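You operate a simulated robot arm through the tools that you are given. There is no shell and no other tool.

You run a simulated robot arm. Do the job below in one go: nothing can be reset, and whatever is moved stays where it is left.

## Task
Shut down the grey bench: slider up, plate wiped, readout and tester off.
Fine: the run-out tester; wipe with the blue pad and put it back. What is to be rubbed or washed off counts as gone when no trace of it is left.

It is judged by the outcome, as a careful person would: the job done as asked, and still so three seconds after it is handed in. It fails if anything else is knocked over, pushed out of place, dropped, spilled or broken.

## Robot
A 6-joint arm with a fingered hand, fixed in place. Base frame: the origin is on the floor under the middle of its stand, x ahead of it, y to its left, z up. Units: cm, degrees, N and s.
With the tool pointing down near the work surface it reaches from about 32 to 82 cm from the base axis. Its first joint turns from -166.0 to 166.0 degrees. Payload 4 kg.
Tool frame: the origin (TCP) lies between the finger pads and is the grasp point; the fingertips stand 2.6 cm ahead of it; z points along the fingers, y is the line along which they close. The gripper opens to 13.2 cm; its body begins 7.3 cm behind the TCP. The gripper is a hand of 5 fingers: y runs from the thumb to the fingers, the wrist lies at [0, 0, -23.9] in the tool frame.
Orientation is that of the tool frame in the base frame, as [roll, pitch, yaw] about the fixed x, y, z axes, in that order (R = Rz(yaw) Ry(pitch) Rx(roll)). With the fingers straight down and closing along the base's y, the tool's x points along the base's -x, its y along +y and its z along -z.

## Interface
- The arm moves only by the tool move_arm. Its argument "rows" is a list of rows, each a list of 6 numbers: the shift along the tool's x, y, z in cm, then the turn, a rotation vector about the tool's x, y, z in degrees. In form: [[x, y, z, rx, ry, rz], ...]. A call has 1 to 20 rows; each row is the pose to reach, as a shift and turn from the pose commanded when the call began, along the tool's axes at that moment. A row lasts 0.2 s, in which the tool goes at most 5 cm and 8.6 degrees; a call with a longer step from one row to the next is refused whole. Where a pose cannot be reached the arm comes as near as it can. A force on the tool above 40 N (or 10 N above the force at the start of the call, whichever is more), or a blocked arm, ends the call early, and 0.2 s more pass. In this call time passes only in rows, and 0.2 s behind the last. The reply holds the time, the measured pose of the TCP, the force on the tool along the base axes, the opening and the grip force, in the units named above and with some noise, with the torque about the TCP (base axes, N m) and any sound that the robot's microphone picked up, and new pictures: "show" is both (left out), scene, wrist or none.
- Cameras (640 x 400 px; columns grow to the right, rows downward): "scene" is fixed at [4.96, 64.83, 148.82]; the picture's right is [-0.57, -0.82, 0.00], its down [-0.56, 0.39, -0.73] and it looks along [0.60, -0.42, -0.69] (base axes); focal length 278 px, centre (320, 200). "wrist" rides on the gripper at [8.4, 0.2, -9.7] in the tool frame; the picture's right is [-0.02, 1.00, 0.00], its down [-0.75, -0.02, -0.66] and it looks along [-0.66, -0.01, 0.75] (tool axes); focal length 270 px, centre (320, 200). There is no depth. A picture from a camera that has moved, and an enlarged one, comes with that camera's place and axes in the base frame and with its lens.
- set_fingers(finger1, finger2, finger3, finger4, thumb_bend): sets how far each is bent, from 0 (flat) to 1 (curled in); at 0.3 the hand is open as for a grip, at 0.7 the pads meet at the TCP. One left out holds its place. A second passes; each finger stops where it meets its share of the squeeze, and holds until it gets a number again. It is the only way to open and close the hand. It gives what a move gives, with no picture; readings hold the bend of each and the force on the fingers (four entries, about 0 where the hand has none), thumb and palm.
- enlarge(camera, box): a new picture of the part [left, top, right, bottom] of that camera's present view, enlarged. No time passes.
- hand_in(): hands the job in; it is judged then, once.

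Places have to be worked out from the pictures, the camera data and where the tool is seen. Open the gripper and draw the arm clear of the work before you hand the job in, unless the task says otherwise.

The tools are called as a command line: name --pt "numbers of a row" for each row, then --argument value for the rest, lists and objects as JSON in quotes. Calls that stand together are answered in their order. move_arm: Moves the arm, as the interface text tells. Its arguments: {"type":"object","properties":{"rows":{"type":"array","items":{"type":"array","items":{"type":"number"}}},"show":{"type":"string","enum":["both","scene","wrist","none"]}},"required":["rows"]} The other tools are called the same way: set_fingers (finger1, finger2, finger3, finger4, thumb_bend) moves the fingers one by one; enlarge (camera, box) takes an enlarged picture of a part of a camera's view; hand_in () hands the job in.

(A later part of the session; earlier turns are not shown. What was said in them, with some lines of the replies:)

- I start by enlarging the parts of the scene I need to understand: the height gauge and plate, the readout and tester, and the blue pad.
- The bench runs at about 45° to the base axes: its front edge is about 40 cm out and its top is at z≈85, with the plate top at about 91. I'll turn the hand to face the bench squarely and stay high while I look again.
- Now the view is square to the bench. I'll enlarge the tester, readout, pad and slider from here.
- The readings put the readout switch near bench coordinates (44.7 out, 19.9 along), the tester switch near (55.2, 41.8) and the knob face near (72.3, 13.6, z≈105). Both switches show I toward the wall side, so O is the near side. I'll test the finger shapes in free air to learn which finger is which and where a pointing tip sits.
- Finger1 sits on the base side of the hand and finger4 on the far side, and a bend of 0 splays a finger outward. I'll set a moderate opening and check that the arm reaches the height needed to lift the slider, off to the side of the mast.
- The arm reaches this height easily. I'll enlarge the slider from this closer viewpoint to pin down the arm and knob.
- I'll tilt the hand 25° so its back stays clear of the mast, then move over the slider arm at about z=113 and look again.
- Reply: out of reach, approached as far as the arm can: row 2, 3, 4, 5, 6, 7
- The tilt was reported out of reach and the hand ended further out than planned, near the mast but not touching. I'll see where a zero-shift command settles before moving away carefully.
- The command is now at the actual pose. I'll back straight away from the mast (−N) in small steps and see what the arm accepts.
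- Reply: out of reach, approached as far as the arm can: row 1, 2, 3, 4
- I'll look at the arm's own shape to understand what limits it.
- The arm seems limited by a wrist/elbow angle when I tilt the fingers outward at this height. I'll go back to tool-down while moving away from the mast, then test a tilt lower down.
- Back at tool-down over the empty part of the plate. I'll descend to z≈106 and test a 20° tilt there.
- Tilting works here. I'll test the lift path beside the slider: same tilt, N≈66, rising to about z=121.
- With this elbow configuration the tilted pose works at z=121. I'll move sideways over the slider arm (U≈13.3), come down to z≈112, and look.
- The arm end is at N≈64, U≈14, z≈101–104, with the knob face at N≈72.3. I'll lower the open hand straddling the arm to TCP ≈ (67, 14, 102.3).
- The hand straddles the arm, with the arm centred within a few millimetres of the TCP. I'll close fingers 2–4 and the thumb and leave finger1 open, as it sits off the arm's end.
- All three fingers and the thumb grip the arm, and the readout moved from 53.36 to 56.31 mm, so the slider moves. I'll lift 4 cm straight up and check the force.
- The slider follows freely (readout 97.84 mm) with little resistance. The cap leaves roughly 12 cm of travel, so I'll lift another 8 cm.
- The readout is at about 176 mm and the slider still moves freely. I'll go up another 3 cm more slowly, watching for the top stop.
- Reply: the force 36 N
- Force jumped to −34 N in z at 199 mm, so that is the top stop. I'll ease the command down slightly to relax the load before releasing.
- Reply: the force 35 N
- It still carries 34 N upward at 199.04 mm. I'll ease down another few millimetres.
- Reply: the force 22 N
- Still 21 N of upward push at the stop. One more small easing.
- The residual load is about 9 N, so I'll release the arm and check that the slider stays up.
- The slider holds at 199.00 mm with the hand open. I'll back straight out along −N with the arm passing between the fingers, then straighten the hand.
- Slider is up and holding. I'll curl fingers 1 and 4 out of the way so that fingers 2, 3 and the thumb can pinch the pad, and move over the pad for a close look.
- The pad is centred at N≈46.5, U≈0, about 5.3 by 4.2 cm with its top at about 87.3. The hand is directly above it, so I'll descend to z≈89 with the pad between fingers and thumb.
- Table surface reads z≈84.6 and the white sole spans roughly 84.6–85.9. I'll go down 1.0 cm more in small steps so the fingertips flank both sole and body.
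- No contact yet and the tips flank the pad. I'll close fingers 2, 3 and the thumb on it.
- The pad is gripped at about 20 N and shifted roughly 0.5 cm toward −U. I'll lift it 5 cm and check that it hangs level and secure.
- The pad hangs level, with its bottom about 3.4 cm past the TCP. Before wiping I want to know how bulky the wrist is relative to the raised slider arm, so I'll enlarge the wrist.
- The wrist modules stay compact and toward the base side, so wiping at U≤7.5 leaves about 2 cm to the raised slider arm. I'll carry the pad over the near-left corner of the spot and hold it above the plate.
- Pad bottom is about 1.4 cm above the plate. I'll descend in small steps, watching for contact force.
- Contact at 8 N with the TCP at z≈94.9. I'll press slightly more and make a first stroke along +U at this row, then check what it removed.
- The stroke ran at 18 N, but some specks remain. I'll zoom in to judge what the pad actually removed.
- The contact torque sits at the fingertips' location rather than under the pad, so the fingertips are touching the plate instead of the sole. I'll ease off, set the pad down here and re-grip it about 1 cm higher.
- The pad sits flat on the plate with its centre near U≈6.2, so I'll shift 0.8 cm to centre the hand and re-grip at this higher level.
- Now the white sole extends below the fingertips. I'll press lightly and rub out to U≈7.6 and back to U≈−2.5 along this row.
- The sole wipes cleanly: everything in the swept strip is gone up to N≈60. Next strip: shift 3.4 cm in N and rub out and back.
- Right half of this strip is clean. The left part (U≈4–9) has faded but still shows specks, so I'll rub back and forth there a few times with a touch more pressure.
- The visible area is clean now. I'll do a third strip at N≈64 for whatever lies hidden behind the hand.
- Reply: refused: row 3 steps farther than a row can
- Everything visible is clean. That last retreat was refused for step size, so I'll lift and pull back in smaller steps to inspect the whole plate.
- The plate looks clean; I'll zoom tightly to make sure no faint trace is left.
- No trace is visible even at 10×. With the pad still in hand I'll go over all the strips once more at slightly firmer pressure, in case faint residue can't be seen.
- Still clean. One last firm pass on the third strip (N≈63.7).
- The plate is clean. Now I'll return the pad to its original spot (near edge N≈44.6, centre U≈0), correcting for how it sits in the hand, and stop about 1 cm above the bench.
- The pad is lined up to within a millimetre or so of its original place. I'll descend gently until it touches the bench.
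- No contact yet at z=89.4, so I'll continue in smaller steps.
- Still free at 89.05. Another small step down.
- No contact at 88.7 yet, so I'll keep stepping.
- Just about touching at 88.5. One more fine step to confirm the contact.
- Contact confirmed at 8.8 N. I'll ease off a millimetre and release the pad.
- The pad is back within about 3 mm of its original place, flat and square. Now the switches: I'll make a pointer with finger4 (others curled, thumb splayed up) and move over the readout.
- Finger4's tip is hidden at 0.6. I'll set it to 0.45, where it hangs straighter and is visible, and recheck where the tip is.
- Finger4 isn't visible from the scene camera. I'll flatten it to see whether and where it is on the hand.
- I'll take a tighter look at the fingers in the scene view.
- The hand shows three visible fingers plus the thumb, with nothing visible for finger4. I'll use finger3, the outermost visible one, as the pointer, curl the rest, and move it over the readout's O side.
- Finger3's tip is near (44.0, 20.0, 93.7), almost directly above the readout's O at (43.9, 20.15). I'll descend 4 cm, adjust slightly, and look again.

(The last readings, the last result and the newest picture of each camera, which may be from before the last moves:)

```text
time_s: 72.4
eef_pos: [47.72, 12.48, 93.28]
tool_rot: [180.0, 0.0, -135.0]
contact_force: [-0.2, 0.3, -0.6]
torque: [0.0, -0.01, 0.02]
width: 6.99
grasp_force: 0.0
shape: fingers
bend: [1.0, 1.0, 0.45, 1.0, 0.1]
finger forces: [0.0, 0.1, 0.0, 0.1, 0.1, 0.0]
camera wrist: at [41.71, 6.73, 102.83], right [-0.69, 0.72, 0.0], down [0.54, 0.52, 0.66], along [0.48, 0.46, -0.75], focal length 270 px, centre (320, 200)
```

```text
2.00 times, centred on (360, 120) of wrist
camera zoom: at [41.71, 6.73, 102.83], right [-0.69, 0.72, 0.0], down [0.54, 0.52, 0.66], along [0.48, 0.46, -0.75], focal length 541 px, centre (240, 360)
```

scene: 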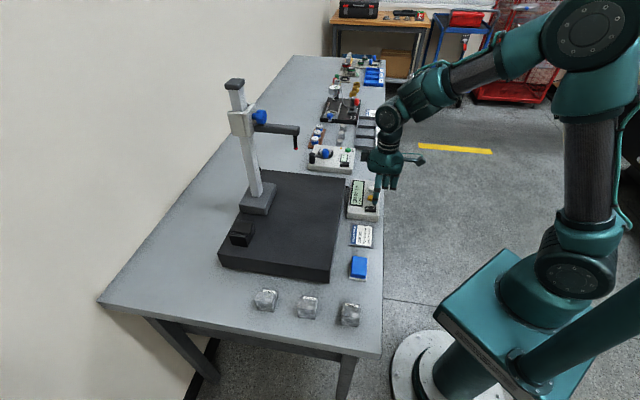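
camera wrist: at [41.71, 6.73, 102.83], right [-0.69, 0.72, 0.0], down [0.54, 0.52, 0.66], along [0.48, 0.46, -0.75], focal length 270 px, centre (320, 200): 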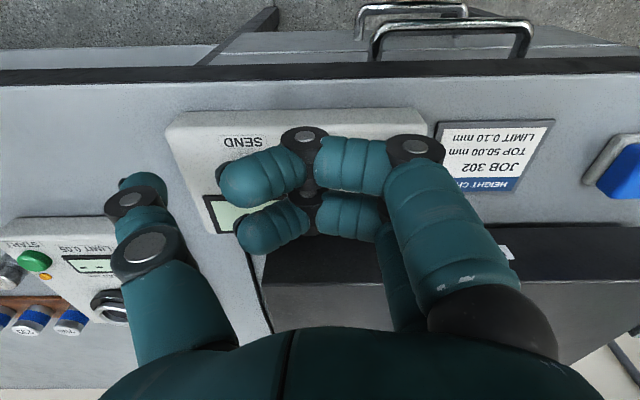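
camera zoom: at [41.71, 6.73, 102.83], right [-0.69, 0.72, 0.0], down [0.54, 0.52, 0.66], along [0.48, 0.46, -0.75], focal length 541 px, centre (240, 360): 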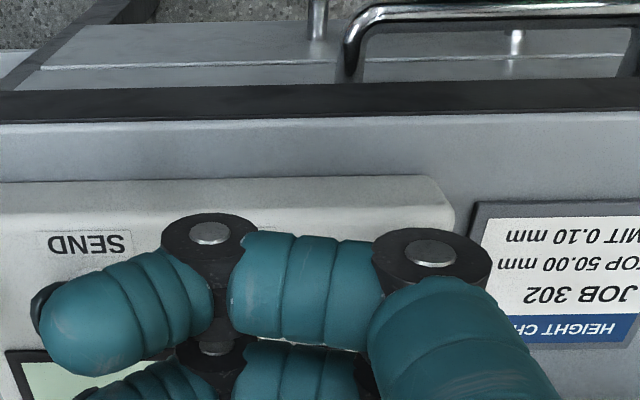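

The fingertip lines up directly above the O. I'll press down in small steps.

move_arm --pt "0 0 0.5 0 0 0" --pt "0 0 1.0 0 0 0" --pt "0 0 1.4 0 0 0" --show "none"

enlarge --camera "scene" --box '[340, 160, 410, 230]'

```text
time_s: 73.2
eef_pos: [47.65, 12.62, 91.56]
tool_rot: [-179.9, 0.0, -135.0]
contact_force: [-0.1, -0.3, 0.0]
torque: [-0.01, -0.01, -0.03]
width: 7.0
grasp_force: 0.0
shape: fingers
bend: [1.0, 1.0, 0.45, 1.0, 0.1]
finger forces: [0.0, 0.0, 0.0, 0.0, 0.1, 0.0]
```

```text
5.71 times, centred on (375, 195) of scene
camera zoom: at [4.96, 64.83, 148.82], right [-0.57, -0.82, 0.0], down [-0.56, 0.39, -0.73], along [0.6, -0.42, -0.69], focal length 1588 px, centre (6, 229)
```

zoom: 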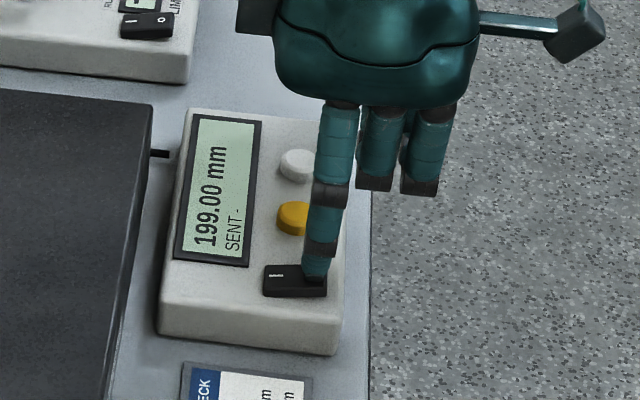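

The tip is just above the O with no contact force yet. I'll continue down in 0.2 cm steps.

move_arm --pt "0 0 0.2 0 0 0" --pt "0 0 0.4 0 0 0" --show "none"

enlarge --camera "scene" --box '[340, 160, 410, 230]'

```text
time_s: 73.8
eef_pos: [47.62, 12.67, 91.3]
tool_rot: [180.0, 0.1, -134.9]
contact_force: [-0.3, -1.0, -0.4]
torque: [0.04, 0.01, 0.03]
width: 7.0
grasp_force: 0.2
shape: fingers
bend: [1.0, 1.0, 0.45, 1.0, 0.1]
finger forces: [0.0, 0.0, 0.1, 0.0, 0.0, 0.0]
```

```text
5.71 times, centred on (375, 195) of scene
camera zoom: at [4.96, 64.83, 148.82], right [-0.57, -0.82, 0.0], down [-0.56, 0.39, -0.73], along [0.6, -0.42, -0.69], focal length 1588 px, centre (6, 229)
```

zoom: 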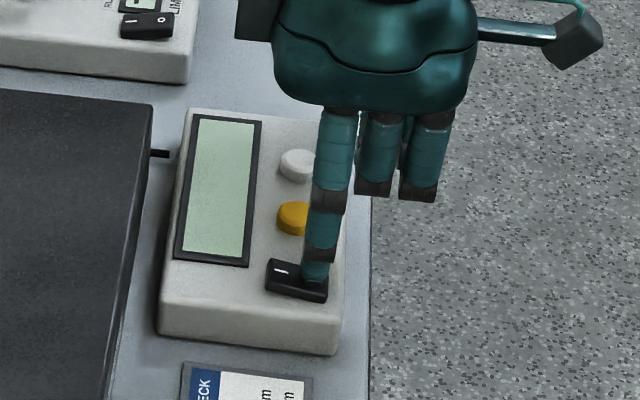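

The display went blank and the rocker tipped to O. I'll lift straight up and confirm it stays off.

move_arm --pt "0 0 -1 0 0 0" --pt "0 0 -4 0 0 0" --pt "0 0 -8.5 0 0 0"

enlarge --camera "scene" --box '[300, 130, 410, 230]'

enlarge --camera "wrist" --box '[0, 60, 320, 260]'

```text
time_s: 74.6
eef_pos: [47.6, 12.46, 99.84]
tool_rot: [180.0, -0.1, -135.0]
contact_force: [0.5, 0.0, 0.4]
torque: [0.02, -0.04, 0.01]
width: 6.97
grasp_force: 0.1
shape: fingers
bend: [1.0, 1.0, 0.45, 1.0, 0.1]
finger forces: [0.1, 0.0, 0.0, 0.1, 0.0, 0.1]
camera wrist: at [41.57, 6.66, 109.48], right [-0.69, 0.72, 0.0], down [0.54, 0.52, 0.66], along [0.47, 0.46, -0.75], focal length 270 px, centre (320, 200)
```

scene: 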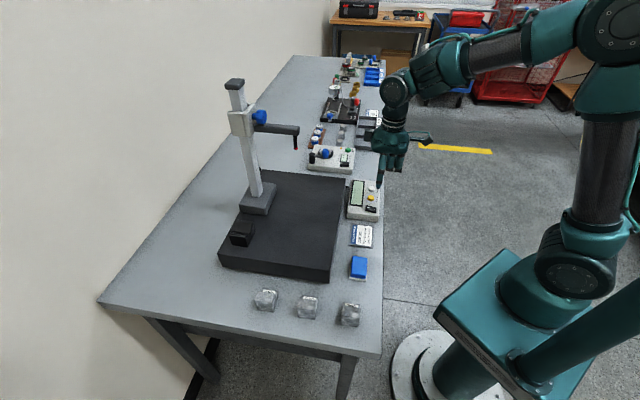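
wrist: 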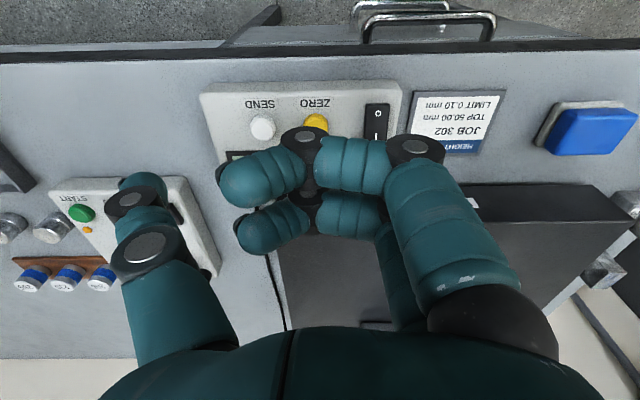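

```text
4.00 times, centred on (355, 180) of scene
camera zoom: at [4.96, 64.83, 148.82], right [-0.57, -0.82, 0.0], down [-0.56, 0.39, -0.73], along [0.6, -0.42, -0.69], focal length 1112 px, centre (180, 280)
```

zoom: 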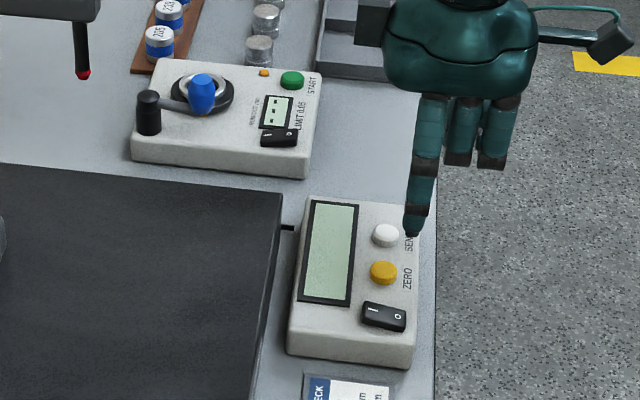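

```text
2.00 times, centred on (160, 160) of wrist
camera zoom: at [41.57, 6.66, 109.48], right [-0.69, 0.72, 0.0], down [0.54, 0.52, 0.66], along [0.47, 0.46, -0.75], focal length 541 px, centre (640, 280)
```

zoom: 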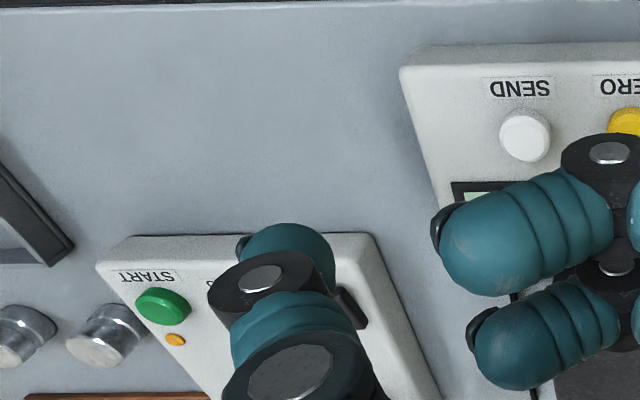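

The readout is off with the rocker at O. Next I'll carry the pointer over to the run-out tester's switch, staying high.

move_arm --pt "-1.7 -3.7 0 0 0 0" --pt "-3.4 -7.4 0 0 0 0" --pt "-5.1 -11.1 0 0 0 0" --pt "-6.8 -14.8 0 0 0 0" --pt "-8.5 -18.5 0 0 0 0" --pt "-10.3 -21.95 0 0 0 0" --pt "-10.3 -21.95 2.3 0 0 0"

enlarge --camera "scene" --box '[300, 100, 400, 190]'

enlarge --camera "wrist" --box '[160, 20, 480, 220]'

```text
time_s: 76.2
eef_pos: [70.52, 4.2, 97.2]
tool_rot: [-179.9, 0.1, -135.0]
contact_force: [0.9, 0.1, 0.1]
torque: [-0.03, 0.02, 0.05]
width: 7.0
grasp_force: 0.0
shape: fingers
bend: [1.0, 1.0, 0.45, 1.0, 0.1]
finger forces: [0.1, 0.0, 0.0, 0.0, 0.0, 0.0]
camera wrist: at [64.45, -1.57, 107.01], right [-0.69, 0.72, 0.0], down [0.54, 0.52, 0.66], along [0.48, 0.46, -0.75], focal length 270 px, centre (320, 200)
```

scene: 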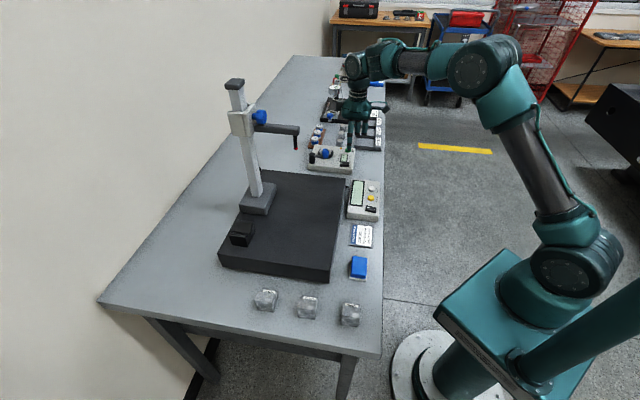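
wrist: 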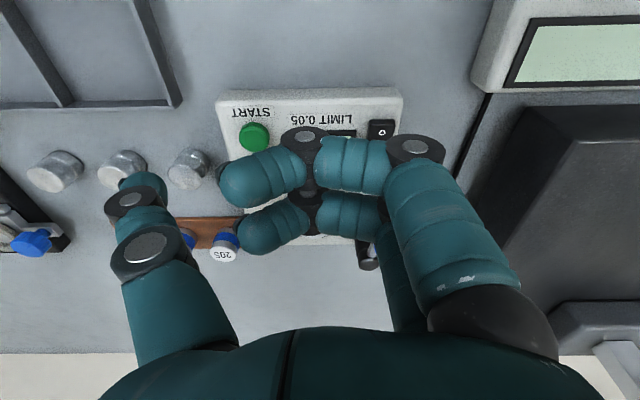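

```text
4.44 times, centred on (350, 145) of scene
camera zoom: at [4.96, 64.83, 148.82], right [-0.57, -0.82, 0.0], down [-0.56, 0.39, -0.73], along [0.6, -0.42, -0.69], focal length 1235 px, centre (187, 444)
```

zoom: 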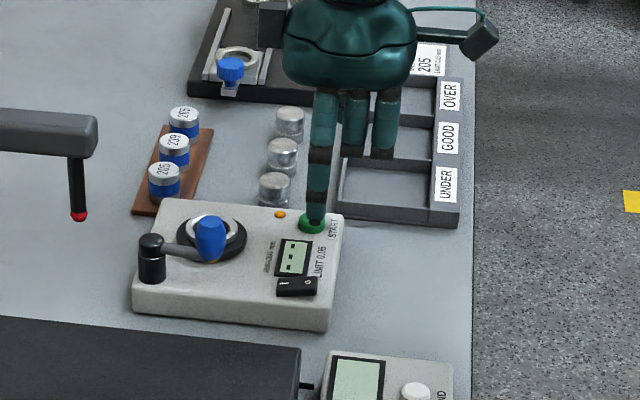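

```text
2.00 times, centred on (320, 120) of wrist
camera zoom: at [64.45, -1.57, 107.01], right [-0.69, 0.72, 0.0], down [0.54, 0.52, 0.66], along [0.48, 0.46, -0.75], focal length 541 px, centre (320, 360)
```

zoom: 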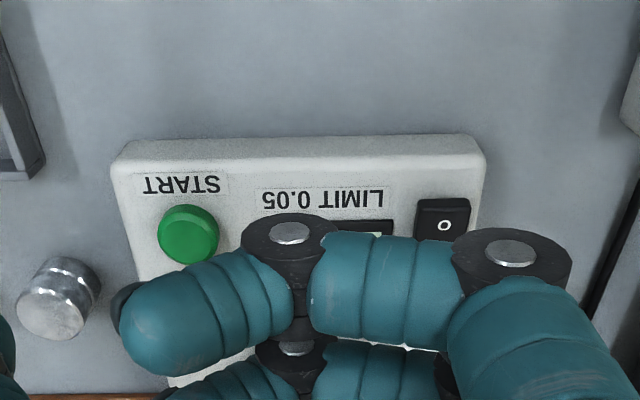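

The tester's O is at about (54.4, 42.2). The tip needs a small shift toward it, so I'll adjust by 2 mm and descend 4 cm for another look.

move_arm --pt "-0.15 0.2 2 0 0 0" --pt "-0.15 0.2 4 0 0 0" --show "none"

enlarge --camera "scene" --box '[310, 110, 380, 180]'

```text
time_s: 76.8
eef_pos: [70.36, 4.39, 93.36]
tool_rot: [179.9, 0.1, -135.0]
contact_force: [-0.1, -0.5, 0.1]
torque: [-0.03, -0.02, 0.0]
width: 6.98
grasp_force: 0.1
shape: fingers
bend: [1.0, 1.0, 0.45, 1.0, 0.1]
finger forces: [0.0, 0.0, 0.1, 0.1, 0.0, 0.1]
```

```text
5.71 times, centred on (345, 145) of scene
camera zoom: at [4.96, 64.83, 148.82], right [-0.57, -0.82, 0.0], down [-0.56, 0.39, -0.73], along [0.6, -0.42, -0.69], focal length 1588 px, centre (177, 514)
```

zoom: 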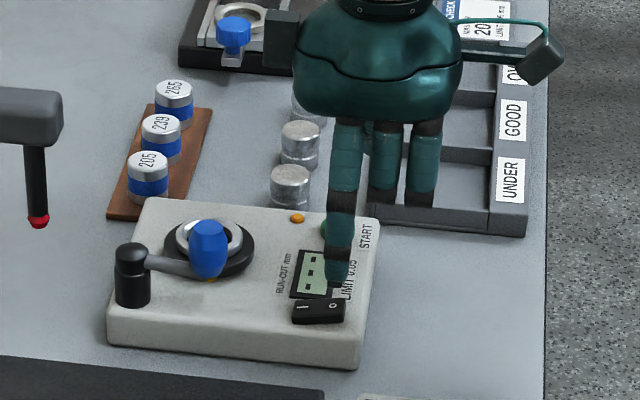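

The tip is right above the O. I'll lower it to just above the switch, then press in small steps.

move_arm --pt "0 0 0.6 0 0 0" --pt "0 0 1.2 0 0 0" --pt "0 0 1.7 0 0 0" --show "none"

enlarge --camera "scene" --box '[310, 110, 380, 180]'

```text
time_s: 77.6
eef_pos: [70.43, 4.49, 91.82]
tool_rot: [-180.0, 0.1, -135.0]
contact_force: [0.7, 0.3, 0.7]
torque: [-0.03, 0.01, 0.0]
width: 6.99
grasp_force: 0.1
shape: fingers
bend: [1.0, 1.0, 0.45, 1.0, 0.1]
finger forces: [0.1, 0.1, 0.0, 0.1, 0.0, 0.0]
```

```text
5.71 times, centred on (345, 145) of scene
camera zoom: at [4.96, 64.83, 148.82], right [-0.57, -0.82, 0.0], down [-0.56, 0.39, -0.73], along [0.6, -0.42, -0.69], focal length 1588 px, centre (177, 514)
```

zoom: 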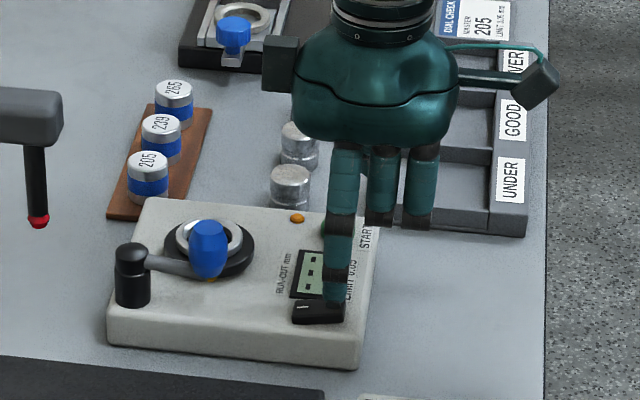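

Just above the O and still no contact. Stepping down gently.

move_arm --pt "0 0 0.2 0 0 0" --pt "0 0 0.4 0 0 0" --show "none"

enlarge --camera "scene" --box '[310, 110, 380, 180]'

```text
time_s: 78.2
eef_pos: [70.25, 4.54, 91.41]
tool_rot: [180.0, 0.0, -135.0]
contact_force: [0.0, 0.5, 1.3]
torque: [0.02, 0.0, 0.05]
width: 6.99
grasp_force: 0.5
shape: fingers
bend: [1.0, 1.0, 0.45, 1.0, 0.1]
finger forces: [0.1, 0.0, 0.6, 0.1, 0.0, 0.0]
```

```text
5.71 times, centred on (345, 145) of scene
camera zoom: at [4.96, 64.83, 148.82], right [-0.57, -0.82, 0.0], down [-0.56, 0.39, -0.73], along [0.6, -0.42, -0.69], focal length 1588 px, centre (177, 514)
```

zoom: 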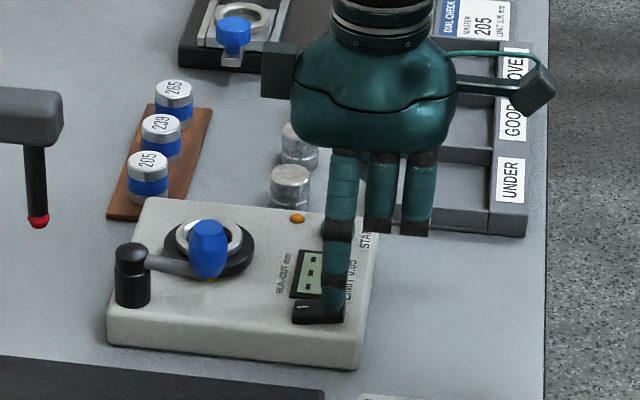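

Contact has begun at about 1.3 N, and the display is still on. I'll press a bit further.

move_arm --pt "0 0 0.15 0 0 0" --pt "0 0 0.3 0 0 0" --show "none"

enlarge --camera "scene" --box '[310, 110, 380, 180]'

```text
time_s: 78.8
eef_pos: [70.34, 4.47, 90.99]
tool_rot: [-180.0, 0.0, -135.0]
contact_force: [-0.1, -0.2, -0.6]
torque: [-0.01, 0.0, -0.01]
width: 7.02
grasp_force: 0.1
shape: fingers
bend: [1.0, 1.0, 0.45, 1.0, 0.1]
finger forces: [0.0, 0.0, 0.1, 0.0, 0.0, 0.0]
```

```text
5.71 times, centred on (345, 145) of scene
camera zoom: at [4.96, 64.83, 148.82], right [-0.57, -0.82, 0.0], down [-0.56, 0.39, -0.73], along [0.6, -0.42, -0.69], focal length 1588 px, centre (177, 514)
```

zoom: 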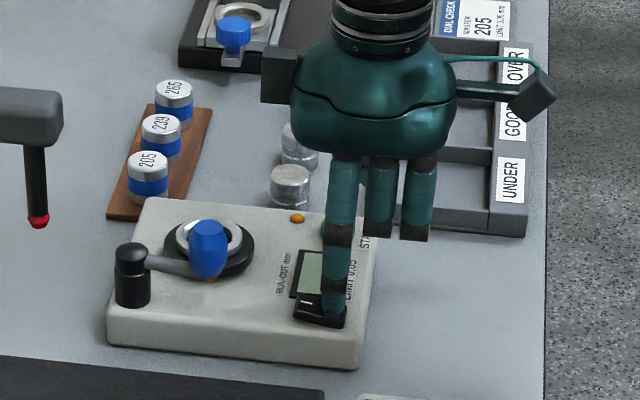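

The tester's display is blank and the rocker has flipped. I'll lift straight up and check it.

move_arm --pt "0 0 -1 0 0 0" --pt "0 0 -4 0 0 0" --pt "0 0 -8.5 0 0 0" --pt "0 0 -13 0 0 0"

enlarge --camera "scene" --box '[290, 130, 390, 230]'

enlarge --camera "wrist" --box '[160, 20, 480, 220]'

```text
time_s: 79.8
eef_pos: [70.3, 4.53, 104.27]
tool_rot: [-180.0, 0.0, -135.1]
contact_force: [-0.1, -0.1, -0.1]
torque: [0.02, -0.01, -0.02]
width: 7.02
grasp_force: 0.0
shape: fingers
bend: [1.0, 1.0, 0.45, 1.0, 0.1]
finger forces: [0.0, 0.1, 0.1, 0.1, 0.1, 0.1]
camera wrist: at [64.28, -1.2, 113.9], right [-0.69, 0.72, 0.0], down [0.54, 0.52, 0.66], along [0.47, 0.46, -0.75], focal length 270 px, centre (320, 200)
```

scene: 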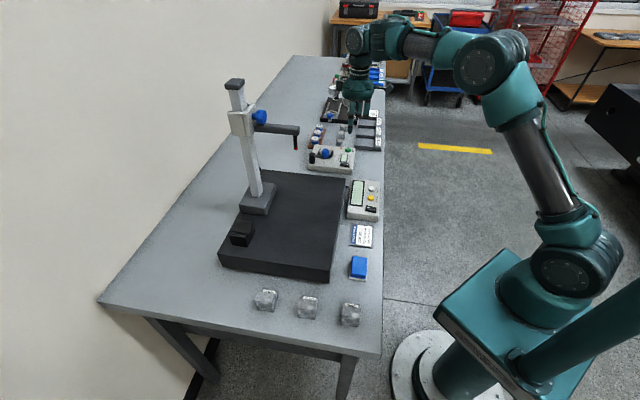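
wrist: 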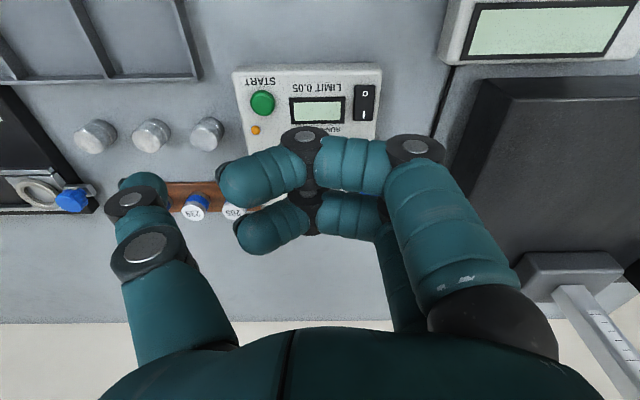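

```text
4.00 times, centred on (340, 180) of scene
camera zoom: at [4.96, 64.83, 148.82], right [-0.57, -0.82, 0.0], down [-0.56, 0.39, -0.73], along [0.6, -0.42, -0.69], focal length 1112 px, centre (240, 280)
```

zoom: 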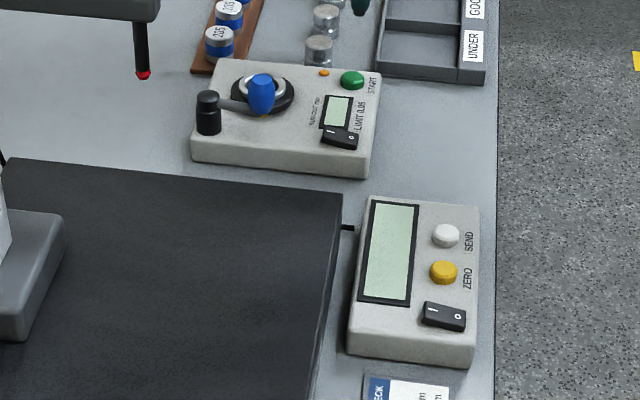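

```text
2.00 times, centred on (320, 120) of wrist
camera zoom: at [64.28, -1.2, 113.9], right [-0.69, 0.72, 0.0], down [0.54, 0.52, 0.66], along [0.47, 0.46, -0.75], focal length 541 px, centre (320, 360)
```

zoom: 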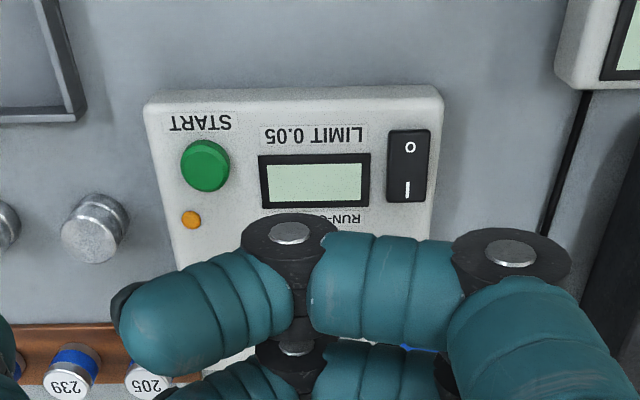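

Both devices are off with rockers at O, and everything around them is in place. I'll draw the arm back high over the clear side and take a last look at everything.

move_arm --pt "0 0 -4.5 0 0 0" --pt "0 0 -9 0 0 0" --pt "1 4 -11 0 0 0" --pt "2 8 -13 0 0 0" --pt "3 12 -15 0 0 0" --pt "4 16 -17 0 0 0" --pt "5 20 -19 0 0 0" --pt "6 24 -20.5 0 0 0" --pt "7 28 -21.5 0 0 0" --pt "8 32 -21.7 0 0 0" --pt "9 35 -21.7 0 0 0" --show "none"

set_fingers --finger1 0.3 --finger2 0.3 --finger3 0.3 --finger4 0.3 --thumb_bend 0.3

move_arm --pt "0 0 0 0 0 0"

enlarge --camera "wrist" --box '[200, 70, 440, 250]'

enlarge --camera "scene" --box '[200, 60, 400, 290]'

```text
time_s: 82.2
eef_pos: [39.08, 23.19, 125.76]
tool_rot: [179.9, 0.0, -135.1]
contact_force: [-0.1, -0.1, 0.4]
torque: [0.03, -0.03, 0.03]
width: 6.99
grasp_force: 0.0
shape: fingers
bend: [1.0, 1.0, 0.45, 1.0, 0.1]
finger forces: [0.0, 0.0, 0.1, 0.1, 0.1, 0.1]
```

```text
time_s: 83.2
eef_pos: [39.03, 23.15, 125.66]
tool_rot: [179.9, 0.0, -135.0]
contact_force: [0.0, 0.8, -0.4]
torque: [-0.02, 0.01, -0.04]
width: 13.91
grasp_force: 0.1
shape: fingers
bend: [0.3, 0.3, 0.3, 0.3, 0.3]
finger forces: [0.1, 0.0, 0.0, 0.0, 0.0, 0.0]
```

```text
time_s: 83.6
eef_pos: [39.28, 23.23, 125.76]
tool_rot: [-180.0, -0.1, -134.9]
contact_force: [1.0, 0.0, -0.4]
torque: [0.01, 0.0, -0.02]
width: 13.95
grasp_force: 0.1
shape: fingers
bend: [0.3, 0.3, 0.3, 0.3, 0.3]
finger forces: [0.1, 0.1, 0.0, 0.1, 0.0, 0.0]
camera wrist: at [33.11, 17.41, 135.42], right [-0.69, 0.72, 0.0], down [0.54, 0.52, 0.66], along [0.48, 0.46, -0.75], focal length 270 px, centre (320, 200)
```

scene: 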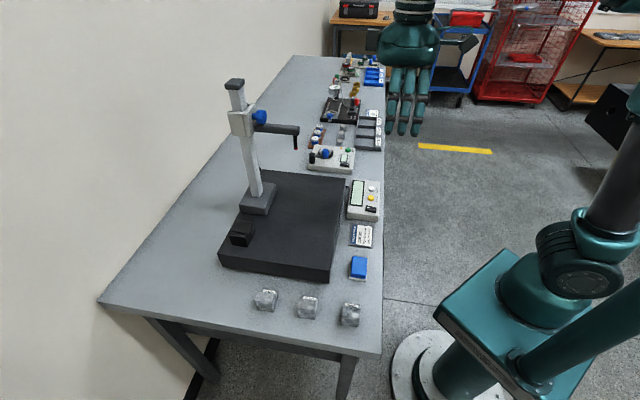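
wrist: 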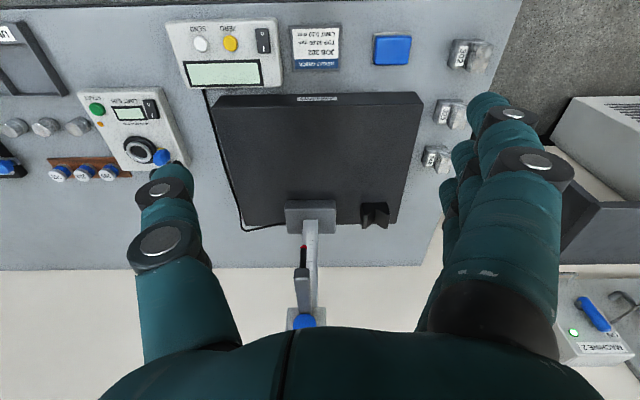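

```text
2.22 times, centred on (320, 160) of wrist
camera zoom: at [33.11, 17.41, 135.42], right [-0.69, 0.72, 0.0], down [0.54, 0.52, 0.66], along [0.48, 0.46, -0.75], focal length 601 px, centre (320, 289)
```

zoom: 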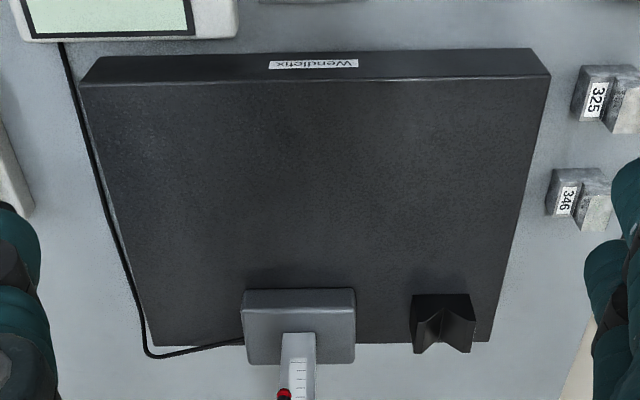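

```text
1.74 times, centred on (300, 175) of scene
camera zoom: at [4.96, 64.83, 148.82], right [-0.57, -0.82, 0.0], down [-0.56, 0.39, -0.73], along [0.6, -0.42, -0.69], focal length 483 px, centre (355, 244)
```

zoom: 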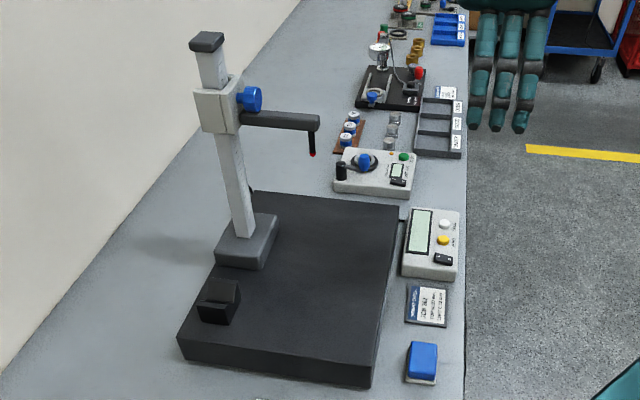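

All looks right: slider at the top, both displays off, pad back in place. One last close look at the wiped area and the pad from this view.

enlarge --camera "wrist" --box '[310, 95, 420, 170]'

enlarge --camera "wrist" --box '[280, 10, 500, 180]'

enlarge --camera "scene" --box '[270, 190, 350, 270]'

```text
5.33 times, centred on (365, 132) of wrist
camera zoom: at [33.11, 17.41, 135.42], right [-0.69, 0.72, 0.0], down [0.54, 0.52, 0.66], along [0.48, 0.46, -0.75], focal length 1442 px, centre (80, 560)
```

zoom: 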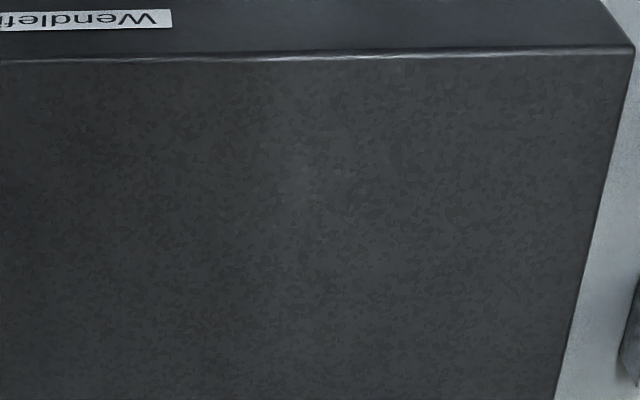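

```text
2.35 times, centred on (390, 95) of wrist
camera zoom: at [33.11, 17.41, 135.42], right [-0.69, 0.72, 0.0], down [0.54, 0.52, 0.66], along [0.48, 0.46, -0.75], focal length 636 px, centre (155, 447)
```

zoom: 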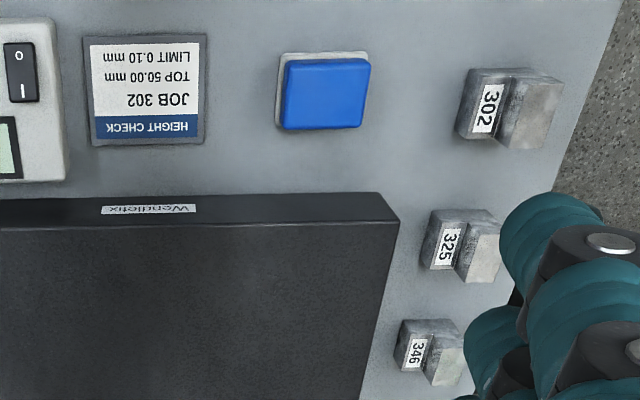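

```text
5.00 times, centred on (310, 230) of scene
camera zoom: at [4.96, 64.83, 148.82], right [-0.57, -0.82, 0.0], down [-0.56, 0.39, -0.73], along [0.6, -0.42, -0.69], focal length 1389 px, centre (370, 50)
```

zoom: 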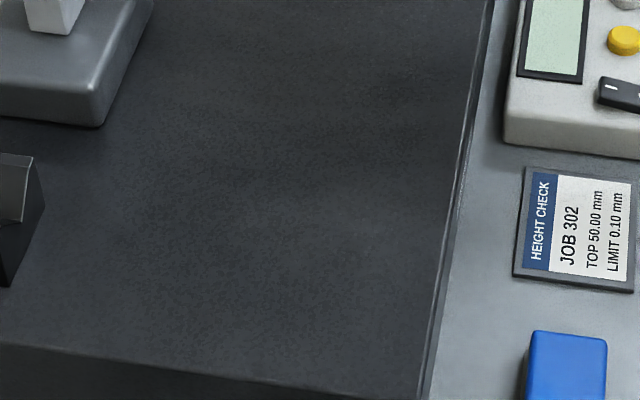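

The slider is at its stop and stays there. The plate shows no trace of powder, the readout and run-out tester are both off, and the blue pad is back in its place. The hand is open and clear of the bench, so I'm handing in.

hand_in

```text
The job is handed in.
```

The grey bench is shut down, and I've handed the job in.

- **Slider:** raised to its top stop. The readout showed 199.00 mm before I switched it off, and the slider stayed up after I let go.
- **Plate:** wiped with the blue pad. I went over the area twice, and no trace of the powder shows in close-up views.
- **Pad:** back on the bench, flat and square, about 3–4 mm to one side of where it was.
- **Readout and run-out tester:** both switched to O, with blank displays. I did not press START, ZERO or SEND.

Nothing else was knocked over or visibly moved. The hand is open and clear of the bench.
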